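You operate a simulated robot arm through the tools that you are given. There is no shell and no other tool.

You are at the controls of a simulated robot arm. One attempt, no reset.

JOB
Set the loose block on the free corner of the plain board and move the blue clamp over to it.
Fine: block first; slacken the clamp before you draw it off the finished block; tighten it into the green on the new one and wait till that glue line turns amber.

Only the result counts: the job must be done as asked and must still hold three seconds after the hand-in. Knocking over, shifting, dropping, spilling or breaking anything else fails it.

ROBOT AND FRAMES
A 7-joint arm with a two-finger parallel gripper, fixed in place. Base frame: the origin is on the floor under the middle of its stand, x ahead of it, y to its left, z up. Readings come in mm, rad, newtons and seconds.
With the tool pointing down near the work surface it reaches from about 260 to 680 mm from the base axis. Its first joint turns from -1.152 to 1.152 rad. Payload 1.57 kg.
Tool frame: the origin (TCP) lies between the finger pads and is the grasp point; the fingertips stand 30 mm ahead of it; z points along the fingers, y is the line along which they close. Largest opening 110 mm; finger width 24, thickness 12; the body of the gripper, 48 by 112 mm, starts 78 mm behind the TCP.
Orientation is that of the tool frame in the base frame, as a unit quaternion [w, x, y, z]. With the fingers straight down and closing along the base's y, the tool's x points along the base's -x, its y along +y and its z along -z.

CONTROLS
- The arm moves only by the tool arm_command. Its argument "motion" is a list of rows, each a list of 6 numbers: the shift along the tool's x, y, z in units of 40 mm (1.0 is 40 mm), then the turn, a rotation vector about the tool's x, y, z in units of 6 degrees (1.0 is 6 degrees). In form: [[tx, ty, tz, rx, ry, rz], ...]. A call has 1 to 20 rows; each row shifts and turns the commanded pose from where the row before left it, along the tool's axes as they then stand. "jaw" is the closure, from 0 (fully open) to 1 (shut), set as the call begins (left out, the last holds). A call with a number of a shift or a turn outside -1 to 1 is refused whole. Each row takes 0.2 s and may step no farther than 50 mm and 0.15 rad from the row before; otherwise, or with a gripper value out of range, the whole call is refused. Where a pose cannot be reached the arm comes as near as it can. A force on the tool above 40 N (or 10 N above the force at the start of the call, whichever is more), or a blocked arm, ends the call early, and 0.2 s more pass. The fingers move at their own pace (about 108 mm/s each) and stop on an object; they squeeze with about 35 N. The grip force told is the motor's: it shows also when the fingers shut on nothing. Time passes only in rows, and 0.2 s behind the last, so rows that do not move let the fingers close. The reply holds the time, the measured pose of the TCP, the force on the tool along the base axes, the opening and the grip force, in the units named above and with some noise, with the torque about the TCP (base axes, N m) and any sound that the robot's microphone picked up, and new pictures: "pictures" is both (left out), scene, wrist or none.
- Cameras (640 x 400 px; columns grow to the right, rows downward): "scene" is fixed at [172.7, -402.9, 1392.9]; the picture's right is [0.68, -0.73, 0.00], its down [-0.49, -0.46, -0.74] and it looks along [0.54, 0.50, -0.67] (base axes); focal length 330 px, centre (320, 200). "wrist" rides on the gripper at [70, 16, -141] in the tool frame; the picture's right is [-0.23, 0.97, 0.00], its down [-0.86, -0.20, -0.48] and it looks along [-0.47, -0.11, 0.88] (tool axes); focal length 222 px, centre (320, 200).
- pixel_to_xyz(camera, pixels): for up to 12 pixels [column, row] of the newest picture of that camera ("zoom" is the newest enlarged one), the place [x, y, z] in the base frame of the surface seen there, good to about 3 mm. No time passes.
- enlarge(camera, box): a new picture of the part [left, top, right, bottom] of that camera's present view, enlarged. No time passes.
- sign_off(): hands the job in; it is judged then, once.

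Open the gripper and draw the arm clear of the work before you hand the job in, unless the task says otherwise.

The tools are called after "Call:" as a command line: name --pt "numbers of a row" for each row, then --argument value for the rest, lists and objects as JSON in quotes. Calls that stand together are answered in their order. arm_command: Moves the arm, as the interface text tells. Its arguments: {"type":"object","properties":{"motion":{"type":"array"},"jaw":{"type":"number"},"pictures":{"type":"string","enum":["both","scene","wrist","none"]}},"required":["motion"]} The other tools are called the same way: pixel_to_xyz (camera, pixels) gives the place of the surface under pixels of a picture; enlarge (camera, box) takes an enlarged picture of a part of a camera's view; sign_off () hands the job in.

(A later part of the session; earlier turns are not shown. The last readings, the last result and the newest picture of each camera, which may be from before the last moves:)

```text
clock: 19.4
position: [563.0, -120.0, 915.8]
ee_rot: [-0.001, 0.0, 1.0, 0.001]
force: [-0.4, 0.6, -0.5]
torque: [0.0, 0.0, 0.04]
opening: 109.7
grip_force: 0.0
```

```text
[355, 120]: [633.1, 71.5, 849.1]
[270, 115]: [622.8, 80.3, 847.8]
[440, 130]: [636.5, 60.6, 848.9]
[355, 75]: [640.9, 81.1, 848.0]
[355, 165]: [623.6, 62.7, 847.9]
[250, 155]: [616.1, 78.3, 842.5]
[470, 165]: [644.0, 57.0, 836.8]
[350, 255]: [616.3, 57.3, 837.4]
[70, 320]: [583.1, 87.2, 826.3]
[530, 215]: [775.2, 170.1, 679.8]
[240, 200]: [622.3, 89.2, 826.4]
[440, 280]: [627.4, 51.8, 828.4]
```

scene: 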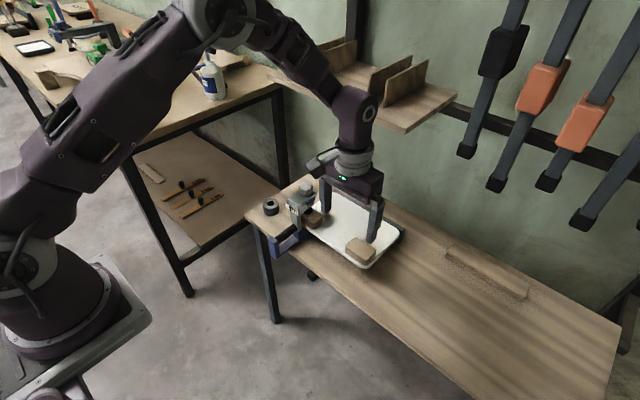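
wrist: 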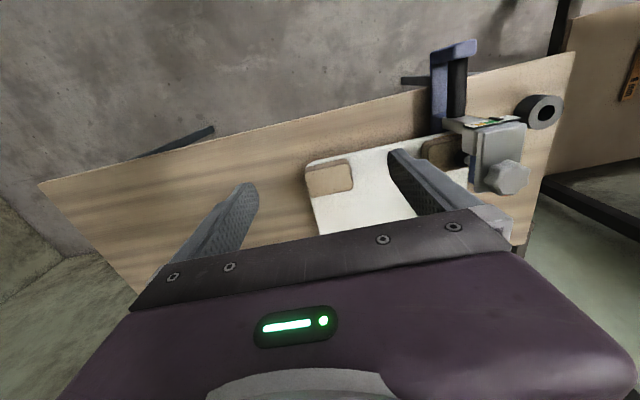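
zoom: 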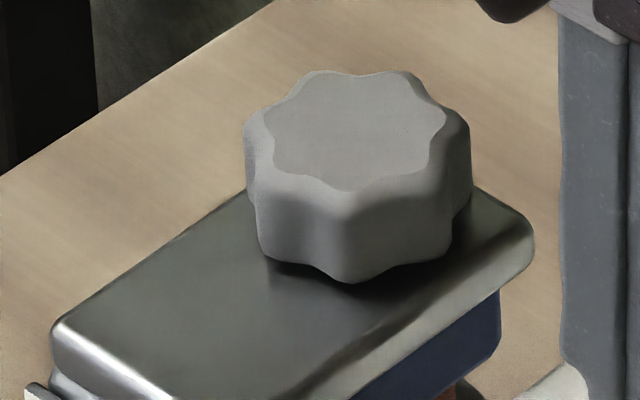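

I refine the knob's centre with more rim points on its top face from the wrist picture.

Call:
pixel_to_xyz --camera "wrist" --pixels '[[515.5, 178], [501, 178], [529, 176], [516, 166], [511, 192], [523, 168], [506, 170], [520, 188], [503, 187], [526, 182]]'

Call:
enlarge --camera "scene" --box '[320, 220, 410, 275]'

```text
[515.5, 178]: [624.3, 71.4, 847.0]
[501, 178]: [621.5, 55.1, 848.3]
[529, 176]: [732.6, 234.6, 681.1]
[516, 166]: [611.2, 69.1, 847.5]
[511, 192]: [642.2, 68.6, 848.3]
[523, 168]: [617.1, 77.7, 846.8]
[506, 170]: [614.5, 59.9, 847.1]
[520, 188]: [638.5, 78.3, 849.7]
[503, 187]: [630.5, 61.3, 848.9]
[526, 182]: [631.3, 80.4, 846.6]
```

```text
7.11 times, centred on (365, 248) of scene
```

zoom: 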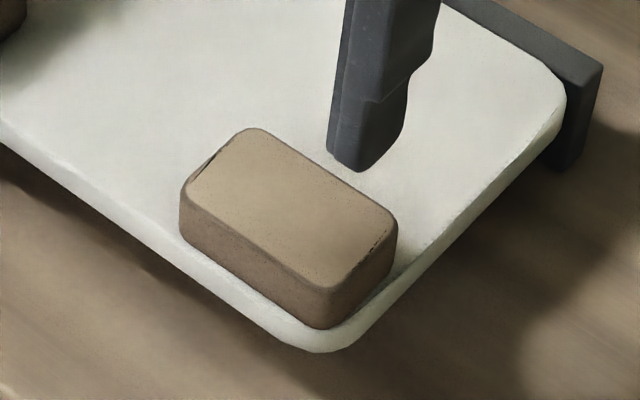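

The knob's centre is near (628,69), top 849, standing on the head plate at 828. Before going there I check the wrist link's size versus the shelf edge in the scene.

Call:
pixel_to_xyz --camera "scene" --pixels '[[355, 120], [375, 115], [370, 95], [340, 130], [355, 155], [378, 165], [350, 185], [385, 185], [325, 165], [340, 90]]'

Call:
pixel_to_xyz --camera "scene" --pixels '[[300, 84], [285, 75], [406, 132], [404, 130], [420, 122], [395, 100], [390, 85], [430, 75], [335, 60], [318, 70]]'

Call:
enlarge --camera "scene" --box '[260, 30, 460, 200]'

```text
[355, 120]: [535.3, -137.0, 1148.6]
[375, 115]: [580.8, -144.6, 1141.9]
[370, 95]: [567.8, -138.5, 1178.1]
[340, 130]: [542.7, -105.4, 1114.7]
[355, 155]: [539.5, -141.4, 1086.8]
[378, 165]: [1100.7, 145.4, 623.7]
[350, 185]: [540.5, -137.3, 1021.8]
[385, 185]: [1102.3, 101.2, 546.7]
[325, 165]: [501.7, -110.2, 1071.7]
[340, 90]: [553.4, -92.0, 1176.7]
```

```text
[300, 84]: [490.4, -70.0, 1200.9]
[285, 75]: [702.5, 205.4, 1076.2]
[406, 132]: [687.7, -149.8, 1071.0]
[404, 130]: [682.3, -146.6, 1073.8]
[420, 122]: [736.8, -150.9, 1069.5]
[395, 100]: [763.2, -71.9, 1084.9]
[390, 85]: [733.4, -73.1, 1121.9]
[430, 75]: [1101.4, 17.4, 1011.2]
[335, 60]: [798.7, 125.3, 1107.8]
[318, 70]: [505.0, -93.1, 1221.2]
```

```text
2.35 times, centred on (360, 115) of scene
```

zoom: 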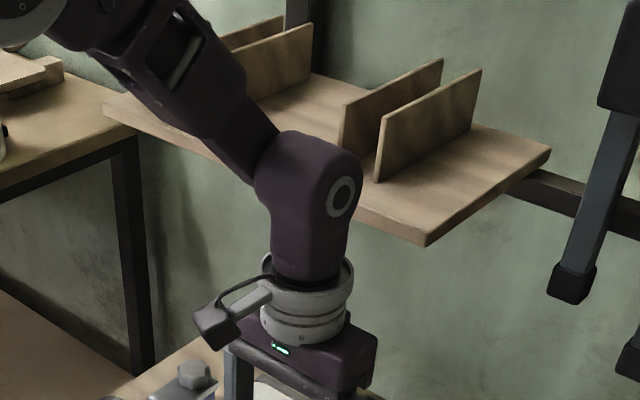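

The wrist body should clear the shelf edge (x≈685) by about 10 mm at x=628. I move over the knob at z≈916 and look.

Call:
arm_command --pt "-0.325 0.945 0 0 0 0" --pt "-0.325 0.945 0 0 0 0" --pt "-0.325 0.945 0 0 0 0" --pt "-0.325 0.945 0 0 0 0" --pt "-0.325 0.945 0 0 0 0" --pt "0 0 0 0 0 0"

Call:
enlarge --camera "wrist" --box '[230, 100, 430, 230]'

Call:
enlarge --camera "scene" --box '[230, 30, 430, 220]'

```text
clock: 20.8
position: [627.9, 70.4, 913.9]
ee_rot: [0.0, 0.0, 1.0, 0.001]
force: [0.0, 0.2, 0.4]
torque: [0.02, -0.02, 0.01]
opening: 109.8
grip_force: 0.0
```

scene: 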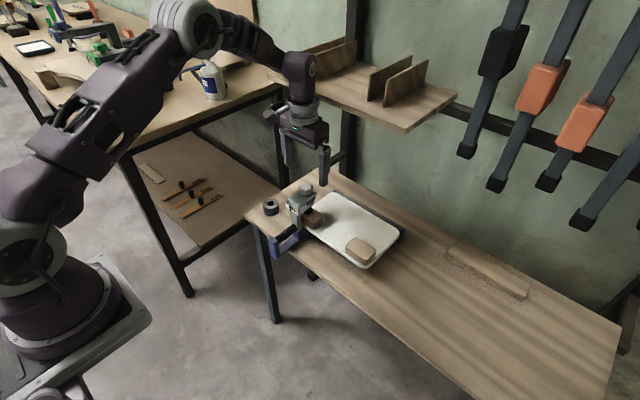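
wrist: 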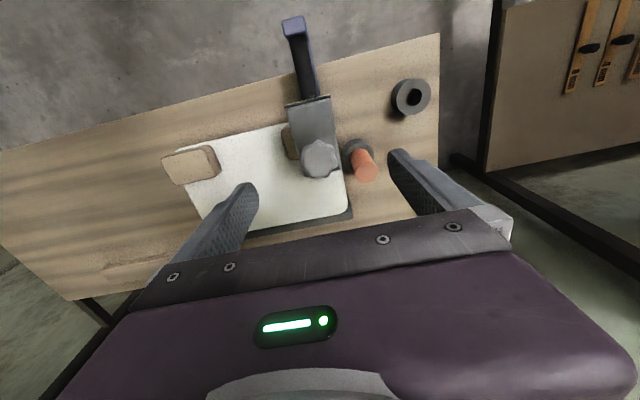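

```text
3.08 times, centred on (330, 165) of wrist
```

zoom: 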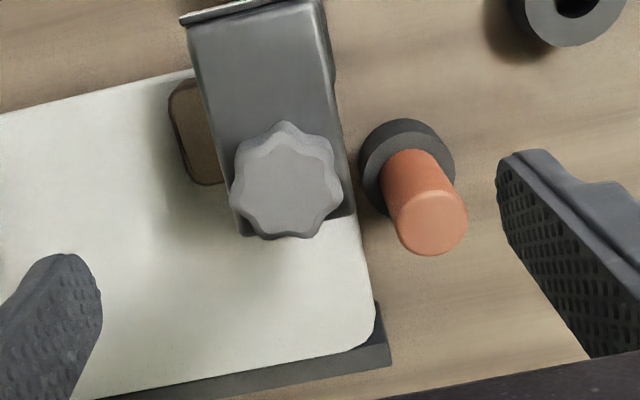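

```text
2.11 times, centred on (330, 125) of scene
```

zoom: 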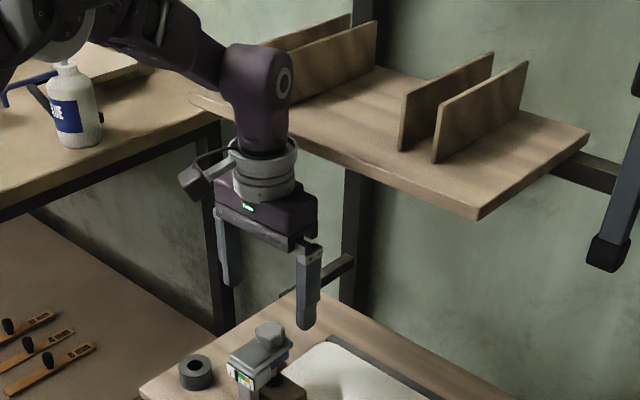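

I measure the knob's top-face rim again from this nearly overhead view.

Call:
enlarge --camera "wrist" --box '[290, 125, 360, 185]'

Call:
pixel_to_xyz --camera "wrist" --pixels '[[319, 161], [304, 163], [333, 160], [320, 146], [317, 175], [310, 150], [330, 150], [328, 172], [308, 172]]'

```text
6.67 times, centred on (325, 155) of wrist
```

zoom: 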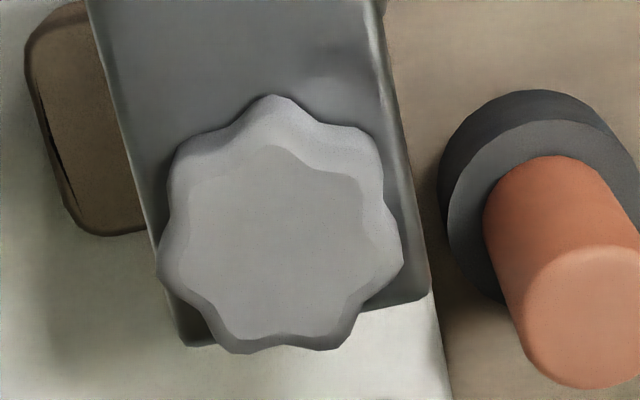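

```text
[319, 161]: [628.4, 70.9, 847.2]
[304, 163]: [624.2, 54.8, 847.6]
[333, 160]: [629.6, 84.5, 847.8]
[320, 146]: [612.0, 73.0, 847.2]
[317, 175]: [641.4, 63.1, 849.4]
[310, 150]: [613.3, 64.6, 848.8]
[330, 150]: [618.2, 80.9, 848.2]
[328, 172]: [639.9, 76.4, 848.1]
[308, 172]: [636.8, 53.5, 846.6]
```

The knob centre is about (628,70), right below the TCP. I pre-turn the tool +90° (clockwise from above) at this height to have a long counter-clockwise stroke for slackening.

Call:
arm_command --pt "0 0 0 0 0 1" --pt "0 0 0 0 0 1" --pt "0 0 0 0 0 1" --pt "0 0 0 0 0 1" --pt "0 0 0 0 0 1" --pt "0 0 0 0 0 1" --pt "0 0 0 0 0 1" --pt "0 0 0 0 0 1" --pt "0 0 0 0 0 1" --pt "0 0 0 0 0 1" --pt "0 0 0 0 0 1" --pt "0 0 0 0 0 1" --pt "0 0 0 0 0 1" --pt "0 0 0 0 0 1" --pt "0 0 0 0 0 1" --pt "0 0 0 0 0 0"

```text
clock: 24.2
position: [628.2, 69.1, 915.8]
ee_rot: [0.0, 0.707, 0.707, 0.0]
force: [-0.3, 0.9, 0.9]
torque: [0.0, 0.0, -0.02]
opening: 110.0
grip_force: 0.1
```

scene: 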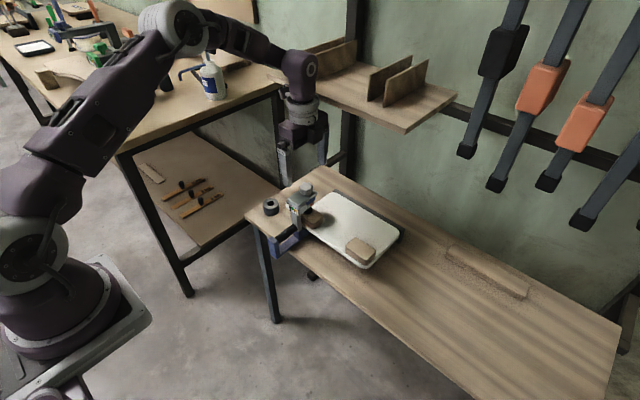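
wrist: 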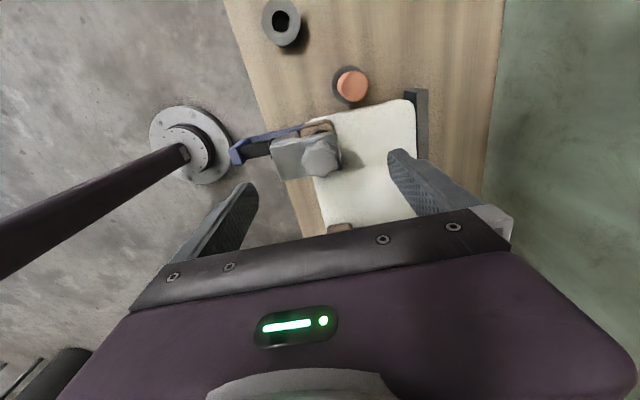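

The turn works (tool x now along +y). I descend so that the fingertips flank the knob just above the head plate (TCP z≈863).

Call:
arm_command --pt "0 0 0.4 0 0 0" --pt "0 0 0.4 0 0 0" --pt "0 0 0.3 0 0 0" --pt "0 0 0.19 0 0 0" --pt "0 0 0 0 0 0"

Call:
enlarge --camera "wrist" --box '[220, 80, 440, 230]'

Call:
enlarge --camera "scene" --box '[250, 40, 400, 240]'

```text
clock: 25.4
position: [628.3, 69.7, 863.9]
ee_rot: [-0.001, 0.707, 0.707, 0.001]
force: [-0.5, -0.4, -0.3]
torque: [-0.03, 0.0, -0.01]
opening: 109.9
grip_force: 0.1
```

scene: 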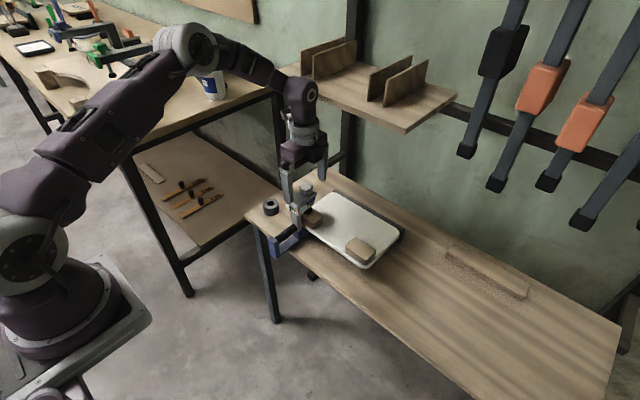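
wrist: 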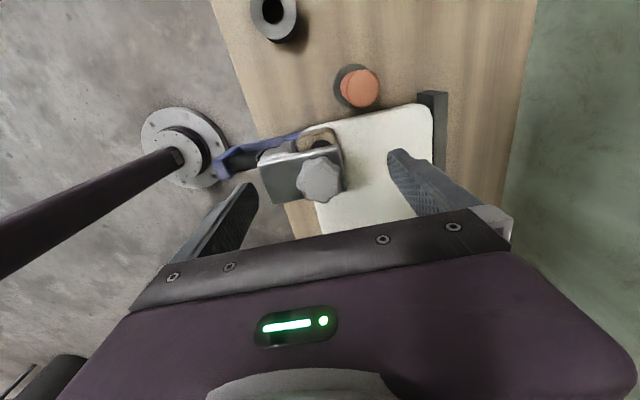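

```text
2.67 times, centred on (330, 155) of wrist
```

zoom: 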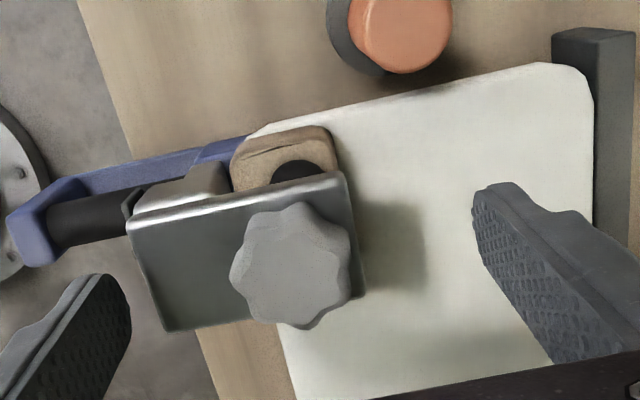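

```text
2.00 times, centred on (325, 140) of scene
```

zoom: 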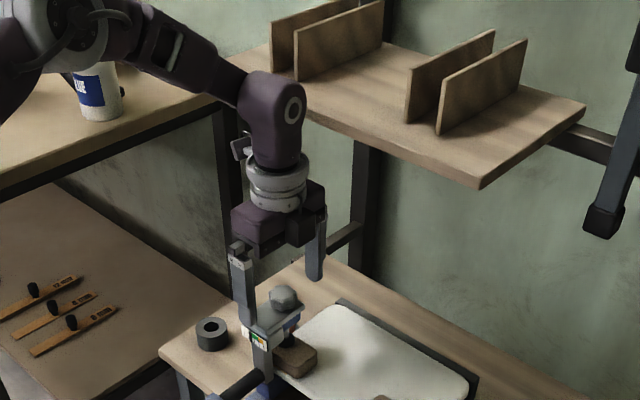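

The fingertips flank the knob and the wrist is clear of the shelf. I close the jaw on the knob.

Call:
arm_command --pt "0 0 0 0 0 0" --pt "0 0 0 0 0 0" --pt "0 0 0 0 0 0" --jaw 1

Call:
enlarge --camera "wrist" --box '[220, 80, 440, 230]'

Call:
enlarge --camera "scene" --box '[270, 165, 330, 225]'

```text
clock: 26.2
position: [628.7, 68.8, 864.3]
ee_rot: [0.0, 0.707, 0.707, 0.0]
force: [1.4, -0.6, 0.4]
torque: [-0.01, -0.17, -0.03]
opening: 34.3
grip_force: 34.7
```

scene: 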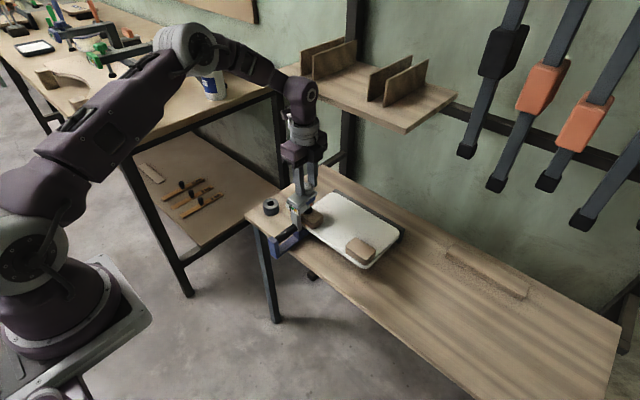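
wrist: 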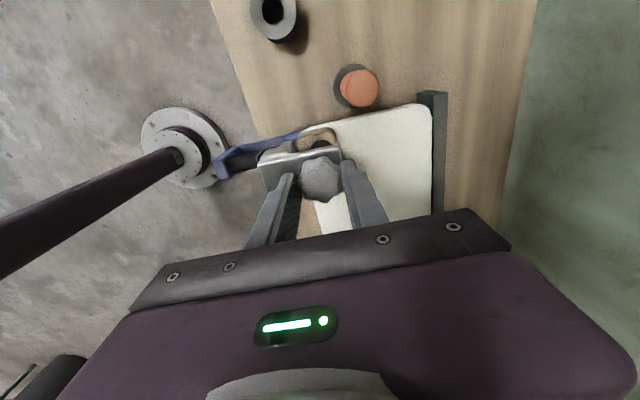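

```text
2.67 times, centred on (330, 155) of wrist
```

zoom: 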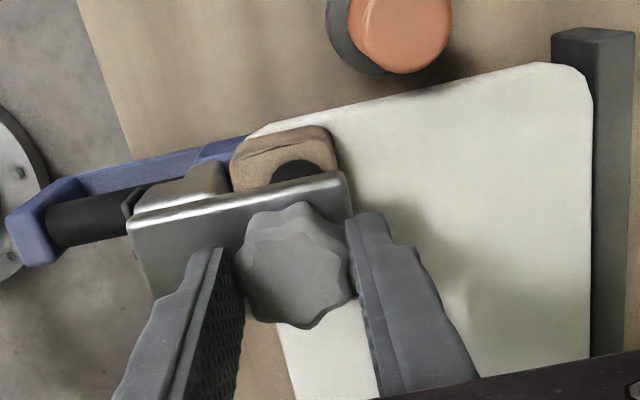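

```text
6.67 times, centred on (300, 195) of scene
```

zoom: 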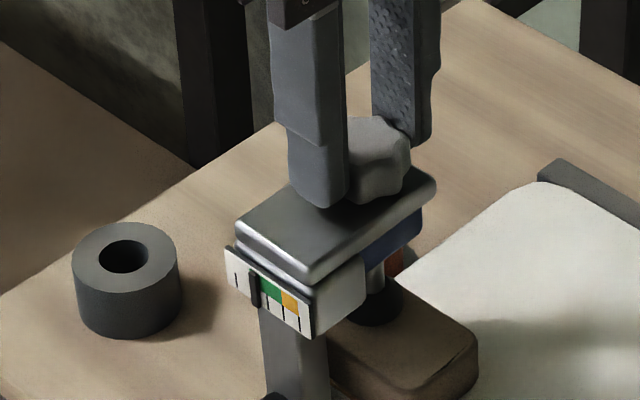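

The knob is gripped (opening 34.3 mm) with negligible side force, and the scale is readable in the scene zoom at (270,290). I turn −30° (counter-clockwise) and check the marker and sounds.

Call:
arm_command --pt "0 0 0 0 0 -1" --pt "0 0 0 0 0 -1" --pt "0 0 0 0 0 -1" --pt "0 0 0 0 0 -1" --pt "0 0 0 0 0 -1" --pt "0 0 0 0 0 0" --pictures "scene"

Call:
enlarge --camera "scene" --box '[285, 190, 325, 220]'

```text
clock: 27.6
position: [628.3, 69.8, 863.9]
ee_rot: [0.001, 0.499, 0.867, 0.0]
force: [0.0, -1.5, -1.1]
torque: [-0.47, -0.03, -0.03]
opening: 34.4
grip_force: 35.4
```

scene: 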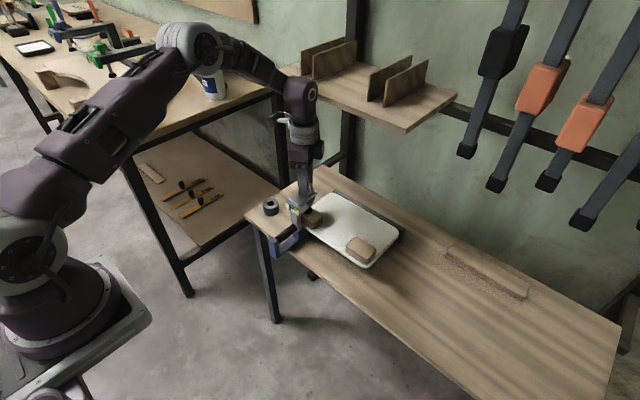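

```text
13.33 times, centred on (305, 205) of scene
```

zoom: 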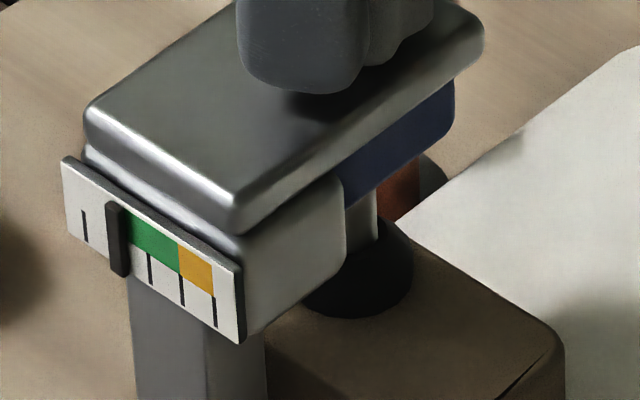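

The marker moved little. I check with the wrist view whether the knob turned with the fingers.

Call:
enlarge --camera "wrist" --box '[220, 80, 440, 230]'

```text
2.67 times, centred on (330, 155) of wrist
```

zoom: 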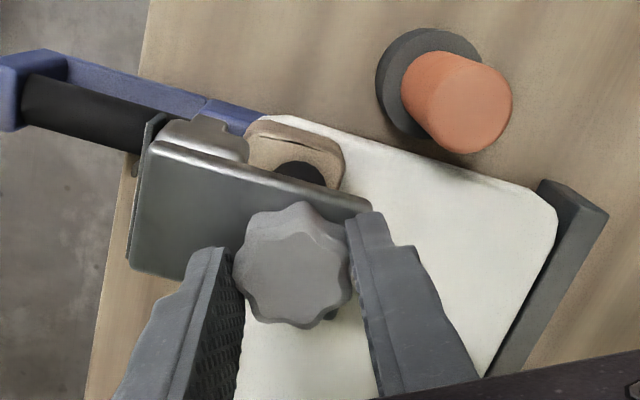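

The knob turned with the fingers. I continue counter-clockwise by 60° and recheck the marker.

Call:
arm_command --pt "0 0 0 0 0 -1" --pt "0 0 0 0 0 -1" --pt "0 0 0 0 0 -1" --pt "0 0 0 0 0 -1" --pt "0 0 0 0 0 -1" --pt "0 0 0 0 0 -1" --pt "0 0 0 0 0 -1" --pt "0 0 0 0 0 -1" --pt "0 0 0 0 0 -1" --pt "0 0 0 0 0 -1" --pt "0 0 0 0 0 0"

Call:
enlarge --camera "scene" --box '[285, 190, 325, 220]'

Call:
enlarge --camera "wrist" --box '[220, 80, 440, 230]'

```text
clock: 30.0
position: [627.3, 70.1, 864.4]
ee_rot: [-0.001, -0.001, 1.0, 0.0]
force: [-0.1, -0.8, -0.5]
torque: [-0.16, 0.02, 0.01]
opening: 34.3
grip_force: 34.8
```

scene: 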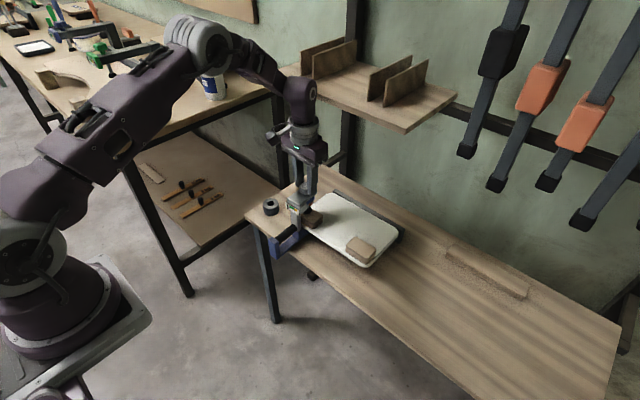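
wrist: 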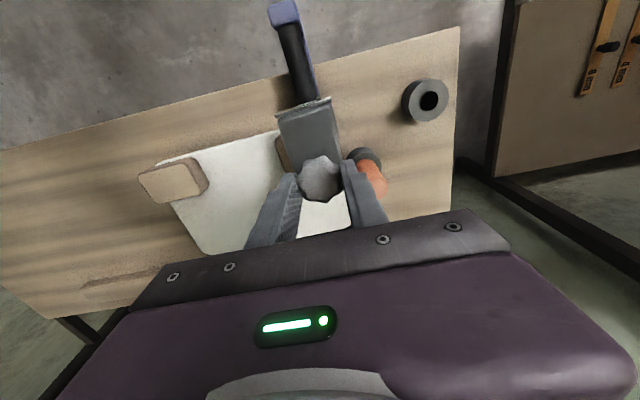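

```text
13.33 times, centred on (305, 205) of scene
```

zoom: 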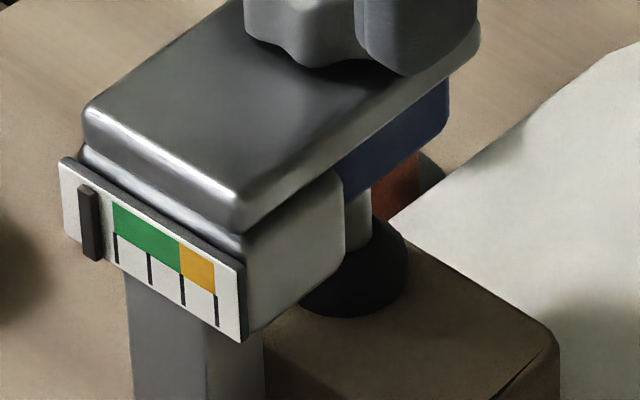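

```text
2.67 times, centred on (330, 155) of wrist
```

zoom: 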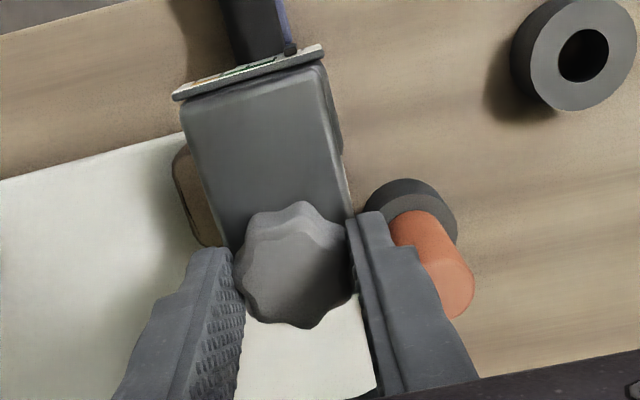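

The marker went from tick 2 back to tick 1, so counter-clockwise slackens. I continue 60° more and look again.

Call:
arm_command --pt "0 0 0 0 0 -1" --pt "0 0 0 0 0 -1" --pt "0 0 0 0 0 -1" --pt "0 0 0 0 0 -1" --pt "0 0 0 0 0 -1" --pt "0 0 0 0 0 -1" --pt "0 0 0 0 0 -1" --pt "0 0 0 0 0 -1" --pt "0 0 0 0 0 -1" --pt "0 0 0 0 0 -1" --pt "0 0 0 0 0 0"

Call:
enlarge --camera "scene" --box '[285, 190, 325, 220]'

Call:
enlarge --camera "wrist" --box '[220, 80, 440, 230]'

```text
clock: 32.4
position: [627.9, 70.1, 864.5]
ee_rot: [0.0, -0.5, 0.866, 0.0]
force: [-0.5, -0.6, -0.7]
torque: [-0.1, -0.11, 0.02]
opening: 34.5
grip_force: 35.5
```

scene: 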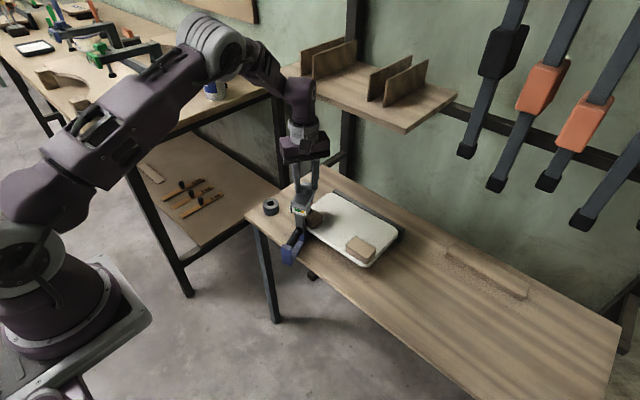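
wrist: 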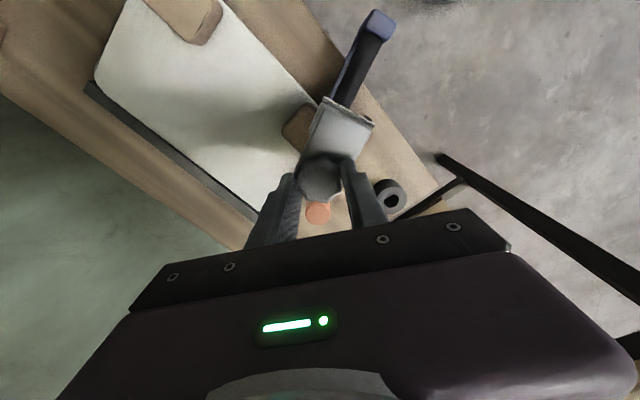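

```text
13.33 times, centred on (305, 205) of scene
```

zoom: 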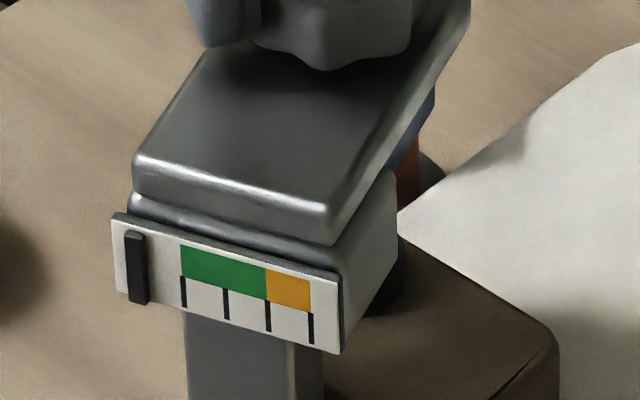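

```text
2.67 times, centred on (330, 155) of wrist
```

zoom: 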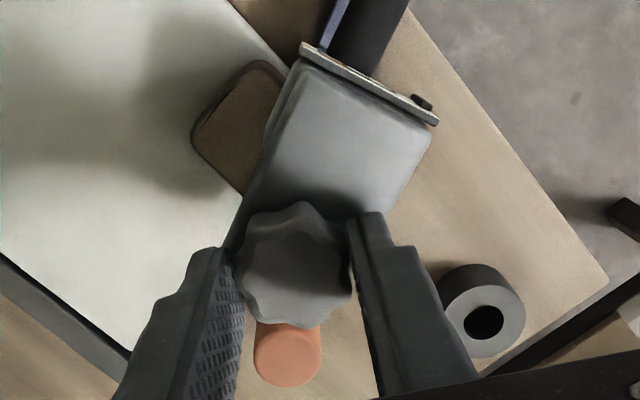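

The marker is at its zero end and now the slack clamp body itself has swung ~30° with the knob. I turn the knob back +30° so the body (which follows) returns to its straight alignment, then check.

Call:
arm_command --pt "0 0 0 0 0 1" --pt "0 0 0 0 0 1" --pt "0 0 0 0 0 1" --pt "0 0 0 0 0 1" --pt "0 0 0 0 0 0.9" --pt "0 0 0 0 0 0"

Call:
enlarge --camera "scene" --box '[270, 180, 340, 260]'

Call:
enlarge --camera "wrist" --box '[220, 80, 440, 230]'

```text
clock: 33.8
position: [627.5, 68.8, 864.2]
ee_rot: [0.001, -0.264, 0.964, 0.0]
force: [0.6, 0.7, -0.5]
torque: [0.01, -0.17, 0.02]
opening: 34.2
grip_force: 34.9
```

scene: 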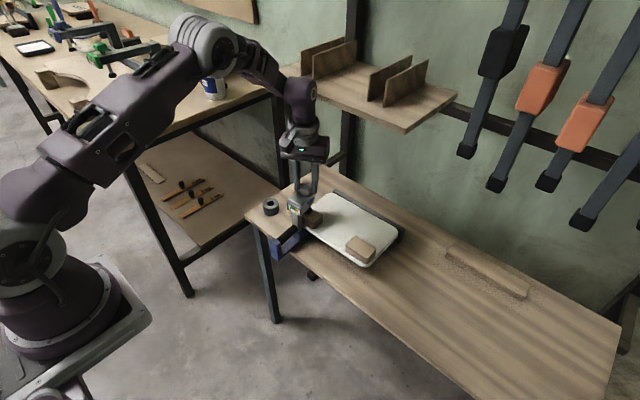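
wrist: 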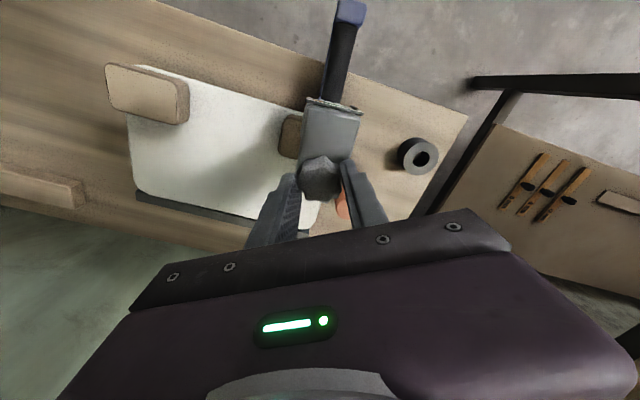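

```text
5.00 times, centred on (305, 220) of scene
```

zoom: 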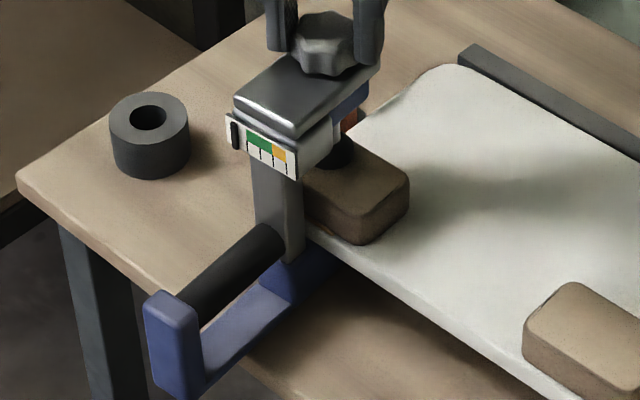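

```text
2.67 times, centred on (330, 155) of wrist
```

zoom: 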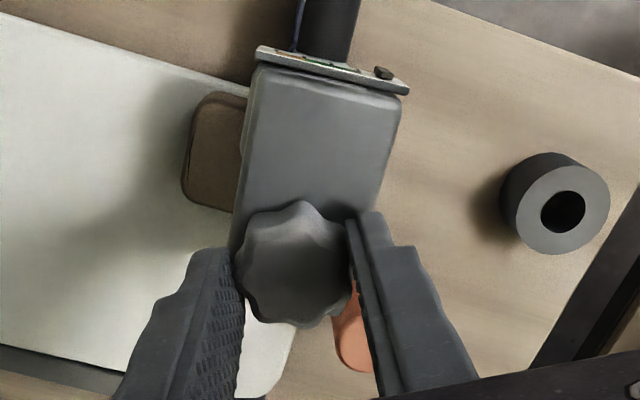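

The body is nearly straight again (~8° off). I release the knob and watch how the clamp settles.

Call:
arm_command --pt "0 0 0 0 0 0" --pt "0 0 0 0 0 0" --pt "0 0 0 0 0 0" --jaw 0

Call:
enlarge --camera "scene" --box '[270, 180, 340, 260]'

Call:
enlarge --camera "scene" --box '[285, 190, 325, 220]'

```text
clock: 34.6
position: [627.0, 68.6, 864.2]
ee_rot: [0.0, -0.265, 0.964, 0.0]
force: [-0.3, -0.6, 0.5]
torque: [-0.01, -0.01, -0.03]
opening: 109.9
grip_force: 0.1
```

scene: 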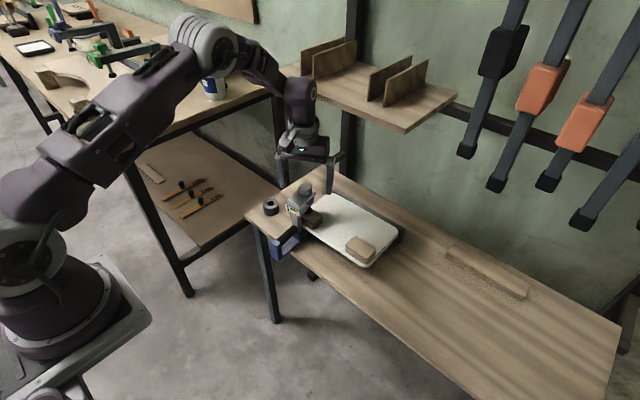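
wrist: 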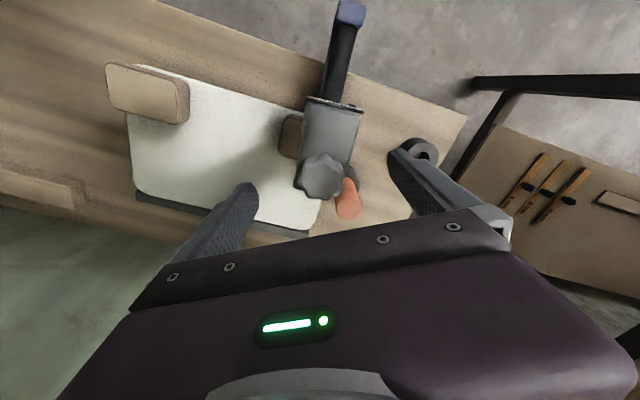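

```text
5.00 times, centred on (305, 220) of scene
```

zoom: 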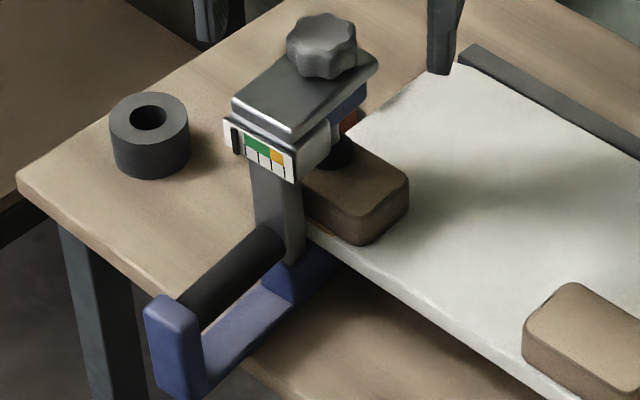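

```text
13.33 times, centred on (305, 205) of scene
```

zoom: 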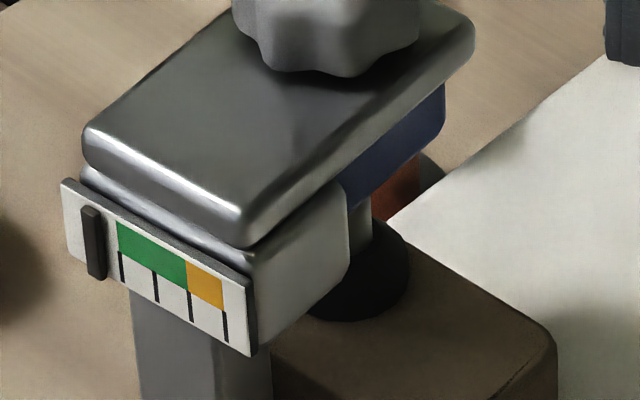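

The clamp stays hung in place, marker at zero. I turn the open tool back +120° for another counter-clockwise stroke to gain clearance.

Call:
arm_command --pt "0 0 0 0 0 1" --pt "0 0 0 0 0 1" --pt "0 0 0 0 0 1" --pt "0 0 0 0 0 1" --pt "0 0 0 0 0 1" --pt "0 0 0 0 0 1" --pt "0 0 0 0 0 1" --pt "0 0 0 0 0 1" --pt "0 0 0 0 0 1" --pt "0 0 0 0 0 1" --pt "0 0 0 0 0 1" --pt "0 0 0 0 0 1" --pt "0 0 0 0 0 1" --pt "0 0 0 0 0 1" --pt "0 0 0 0 0 1" --pt "0 0 0 0 0 1" --pt "0 0 0 0 0 1" --pt "0 0 0 0 0 1" --pt "0 0 0 0 0 1" --pt "0 0 0 0 0 1" --jaw 0 --pictures "wrist"

Call:
enlarge --camera "wrist" --box '[220, 80, 440, 230]'

```text
clock: 38.8
position: [627.6, 69.7, 864.5]
ee_rot: [0.0, 0.704, 0.71, -0.001]
force: [-0.1, 0.3, -0.3]
torque: [-0.01, 0.0, -0.01]
opening: 110.0
grip_force: 0.0
```

wrist: 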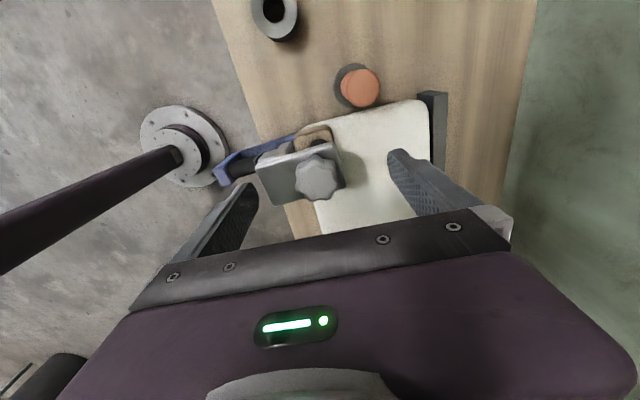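

```text
2.67 times, centred on (330, 155) of wrist
```

zoom: 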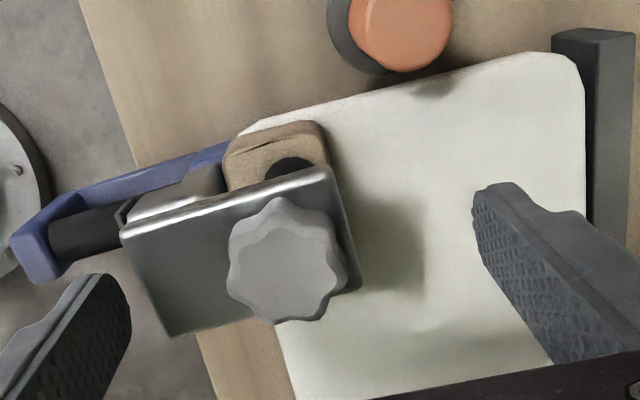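

In this view the board's left edge looks slightly moved versus before. I check the board's edges in the scene camera to quantify it.

Call:
enlarge --camera "scene" --box '[240, 160, 420, 280]'

Call:
pixel_to_xyz --camera "zoom" --pixels '[[530, 215], [548, 245], [500, 290], [470, 330], [440, 358], [400, 345], [350, 310], [300, 275], [345, 110], [400, 140], [450, 170], [500, 200]]'

```text
3.33 times, centred on (330, 220) of scene
```

zoom: 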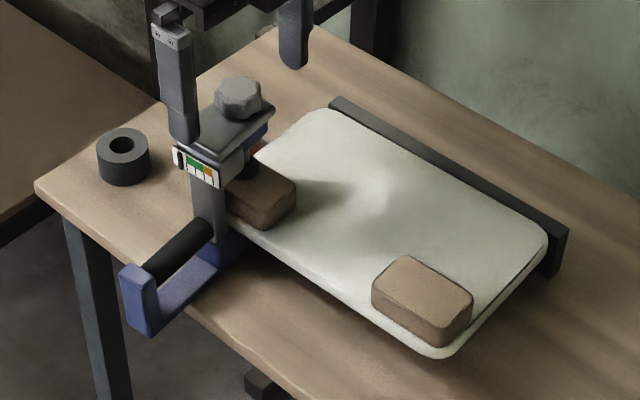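

```text
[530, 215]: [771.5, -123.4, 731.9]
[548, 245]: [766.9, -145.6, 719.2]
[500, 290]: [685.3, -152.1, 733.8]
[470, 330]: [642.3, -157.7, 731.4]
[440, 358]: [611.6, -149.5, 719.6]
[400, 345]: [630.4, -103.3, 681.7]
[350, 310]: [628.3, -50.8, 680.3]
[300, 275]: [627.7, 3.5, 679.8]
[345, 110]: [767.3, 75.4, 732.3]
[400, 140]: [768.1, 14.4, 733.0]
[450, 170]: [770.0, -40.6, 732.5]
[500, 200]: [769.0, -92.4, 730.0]
```

The board seems to have crept ~3 mm while the clamp body swung, so I must avoid twisting the body further. I re-measure the knob's current centre before gripping again.

Call:
enlarge --camera "wrist" --box '[285, 145, 355, 210]'

Call:
pixel_to_xyz --camera "wrist" --pixels '[[319, 181], [305, 181], [334, 180], [319, 168], [318, 195], [309, 170], [331, 172], [328, 192], [309, 192]]'

Call:
pixel_to_xyz --camera "wrist" --pixels '[[305, 130], [330, 128], [312, 133], [360, 115], [420, 100], [428, 110], [310, 124], [345, 120], [395, 107]]'

```text
6.15 times, centred on (320, 178) of wrist
```

zoom: 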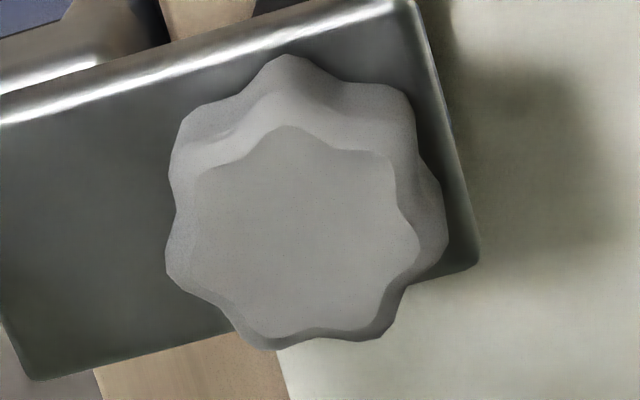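

```text
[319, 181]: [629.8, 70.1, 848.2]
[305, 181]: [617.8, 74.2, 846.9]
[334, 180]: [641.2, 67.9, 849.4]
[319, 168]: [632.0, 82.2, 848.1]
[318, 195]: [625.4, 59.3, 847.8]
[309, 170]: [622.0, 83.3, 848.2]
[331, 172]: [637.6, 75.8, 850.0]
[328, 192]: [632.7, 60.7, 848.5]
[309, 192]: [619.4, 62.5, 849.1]
```

```text
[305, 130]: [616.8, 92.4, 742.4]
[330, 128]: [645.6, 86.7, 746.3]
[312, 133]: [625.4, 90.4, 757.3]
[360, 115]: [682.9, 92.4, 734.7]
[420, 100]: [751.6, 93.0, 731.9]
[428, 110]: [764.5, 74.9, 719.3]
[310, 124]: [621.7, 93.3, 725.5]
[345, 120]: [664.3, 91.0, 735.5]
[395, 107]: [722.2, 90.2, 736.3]
```

The knob is still within ~1 mm of the TCP axis. I grip it again and turn counter-clockwise slowly (about 9°/s) to see whether the body stays put.

Call:
arm_command --pt "0 0 0 0 0 0" --pt "0 0 0 0 0 0" --pt "0 0 0 0 0 0" --pt "0 0 0 0 0 -0.2" --pt "0 0 0 0 0 -0.3" --pt "0 0 0 0 0 -0.3" --pt "0 0 0 0 0 -0.3" --pt "0 0 0 0 0 -0.3" --pt "0 0 0 0 0 -0.3" --pt "0 0 0 0 0 -0.3" --pt "0 0 0 0 0 -0.3" --pt "0 0 0 0 0 -0.3" --pt "0 0 0 0 0 -0.3" --pt "0 0 0 0 0 -0.3" --pt "0 0 0 0 0 -0.3" --pt "0 0 0 0 0 0" --jaw 1

Call:
enlarge --camera "wrist" --box '[220, 80, 440, 230]'

Call:
enlarge --camera "scene" --box '[240, 160, 420, 280]'

```text
clock: 42.2
position: [627.5, 69.7, 864.6]
ee_rot: [0.0, 0.562, 0.827, 0.0]
force: [-0.9, 2.3, 0.6]
torque: [0.22, -0.04, 0.01]
opening: 34.3
grip_force: 34.3
```

scene: 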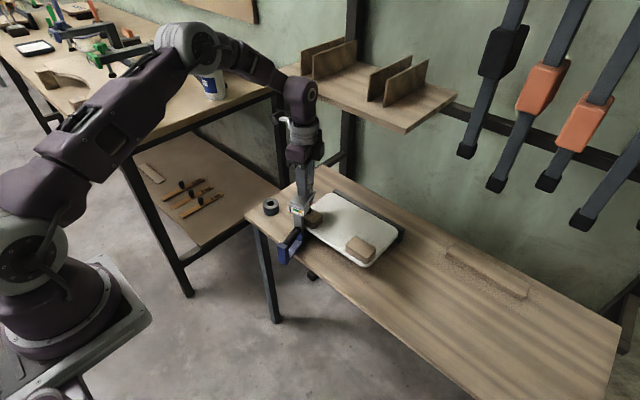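
wrist: 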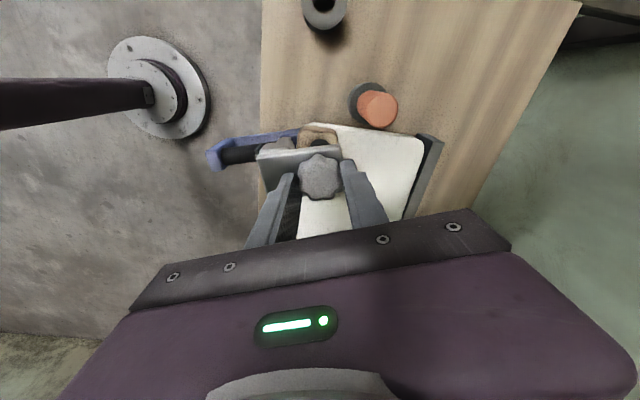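

```text
2.67 times, centred on (330, 155) of wrist
```

zoom: 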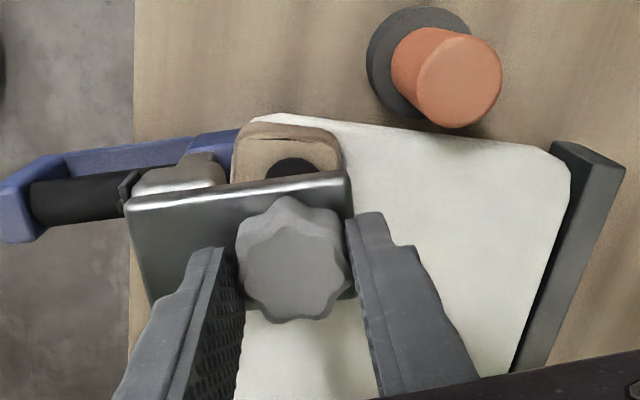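

```text
3.33 times, centred on (330, 220) of scene
```

zoom: 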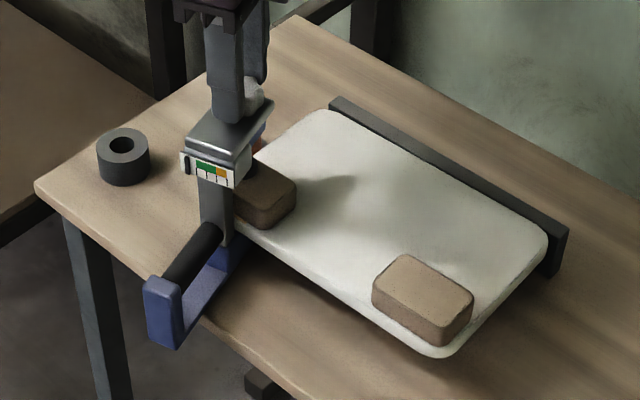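

The body follows the knob again (no more board movement seen). Torque is tiny, so I continue slowly counter-clockwise to see if the post comes to rest lightly against the board's edge and the screw then turns alone.

Call:
arm_command --pt "0 0 0 0 0 -0.3" --pt "0 0 0 0 0 -0.3" --pt "0 0 0 0 0 -0.3" --pt "0 0 0 0 0 -0.3" --pt "0 0 0 0 0 -0.3" --pt "0 0 0 0 0 -0.3" --pt "0 0 0 0 0 -0.3" --pt "0 0 0 0 0 -0.3" --pt "0 0 0 0 0 -0.3" --pt "0 0 0 0 0 -0.3" --pt "0 0 0 0 0 0"

Call:
enlarge --camera "wrist" --box '[220, 80, 440, 230]'

Call:
enlarge --camera "scene" --box '[260, 170, 340, 260]'

```text
clock: 44.6
position: [626.4, 70.1, 864.9]
ee_rot: [0.001, 0.425, 0.905, 0.0]
force: [-0.3, 0.1, 0.5]
torque: [0.06, -0.01, 0.01]
opening: 34.1
grip_force: 35.2
```

scene: 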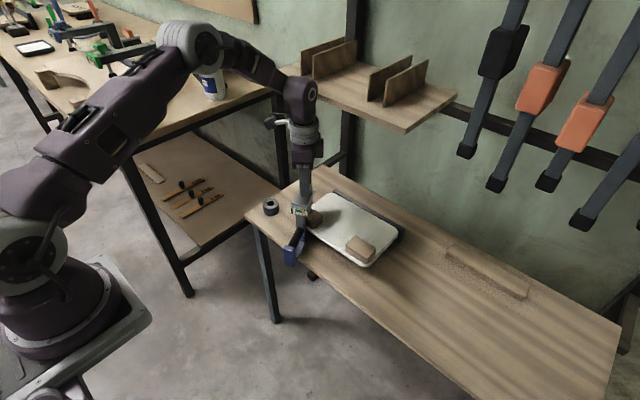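
wrist: 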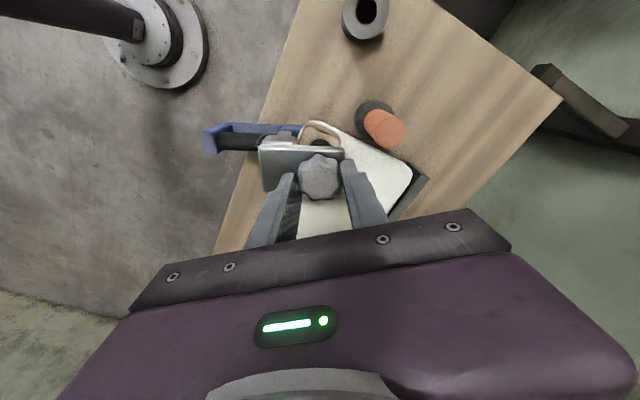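

```text
2.67 times, centred on (330, 155) of wrist
```

zoom: 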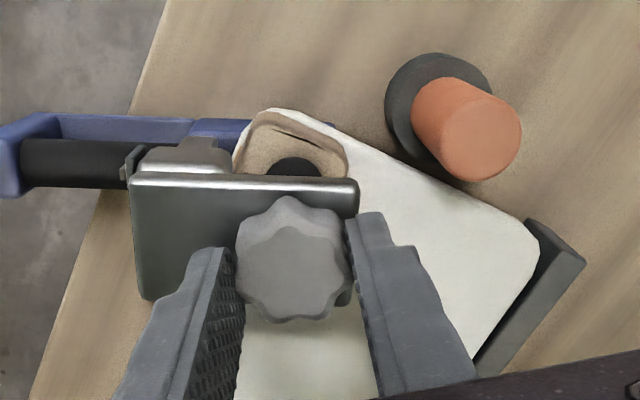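

```text
4.44 times, centred on (300, 215) of scene
```

zoom: 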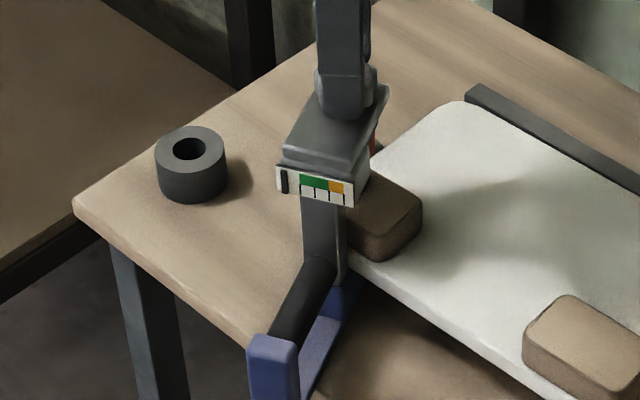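

I measure the body's current direction from the handle bracket and post points, and the board edge, in this zoom.

Call:
pixel_to_xyz --camera "zoom" --pixels '[[272, 343], [300, 310], [318, 275], [322, 235], [285, 180], [350, 200], [300, 145], [355, 250], [350, 275], [385, 235], [330, 330], [300, 380]]'

Call:
enlarge --camera "scene" --box '[284, 195, 324, 240]'

```text
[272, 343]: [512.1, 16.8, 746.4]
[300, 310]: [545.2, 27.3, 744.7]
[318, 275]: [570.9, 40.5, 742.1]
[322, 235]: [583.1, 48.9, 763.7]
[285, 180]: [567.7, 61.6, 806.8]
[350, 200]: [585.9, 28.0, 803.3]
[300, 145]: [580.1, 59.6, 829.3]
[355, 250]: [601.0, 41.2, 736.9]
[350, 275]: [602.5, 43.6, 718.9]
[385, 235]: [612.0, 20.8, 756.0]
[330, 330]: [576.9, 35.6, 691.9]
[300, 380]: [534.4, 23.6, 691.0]
```

```text
8.89 times, centred on (304, 218) of scene
```

zoom: 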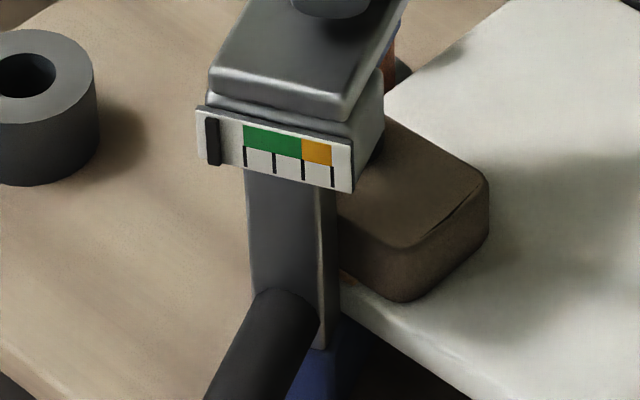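

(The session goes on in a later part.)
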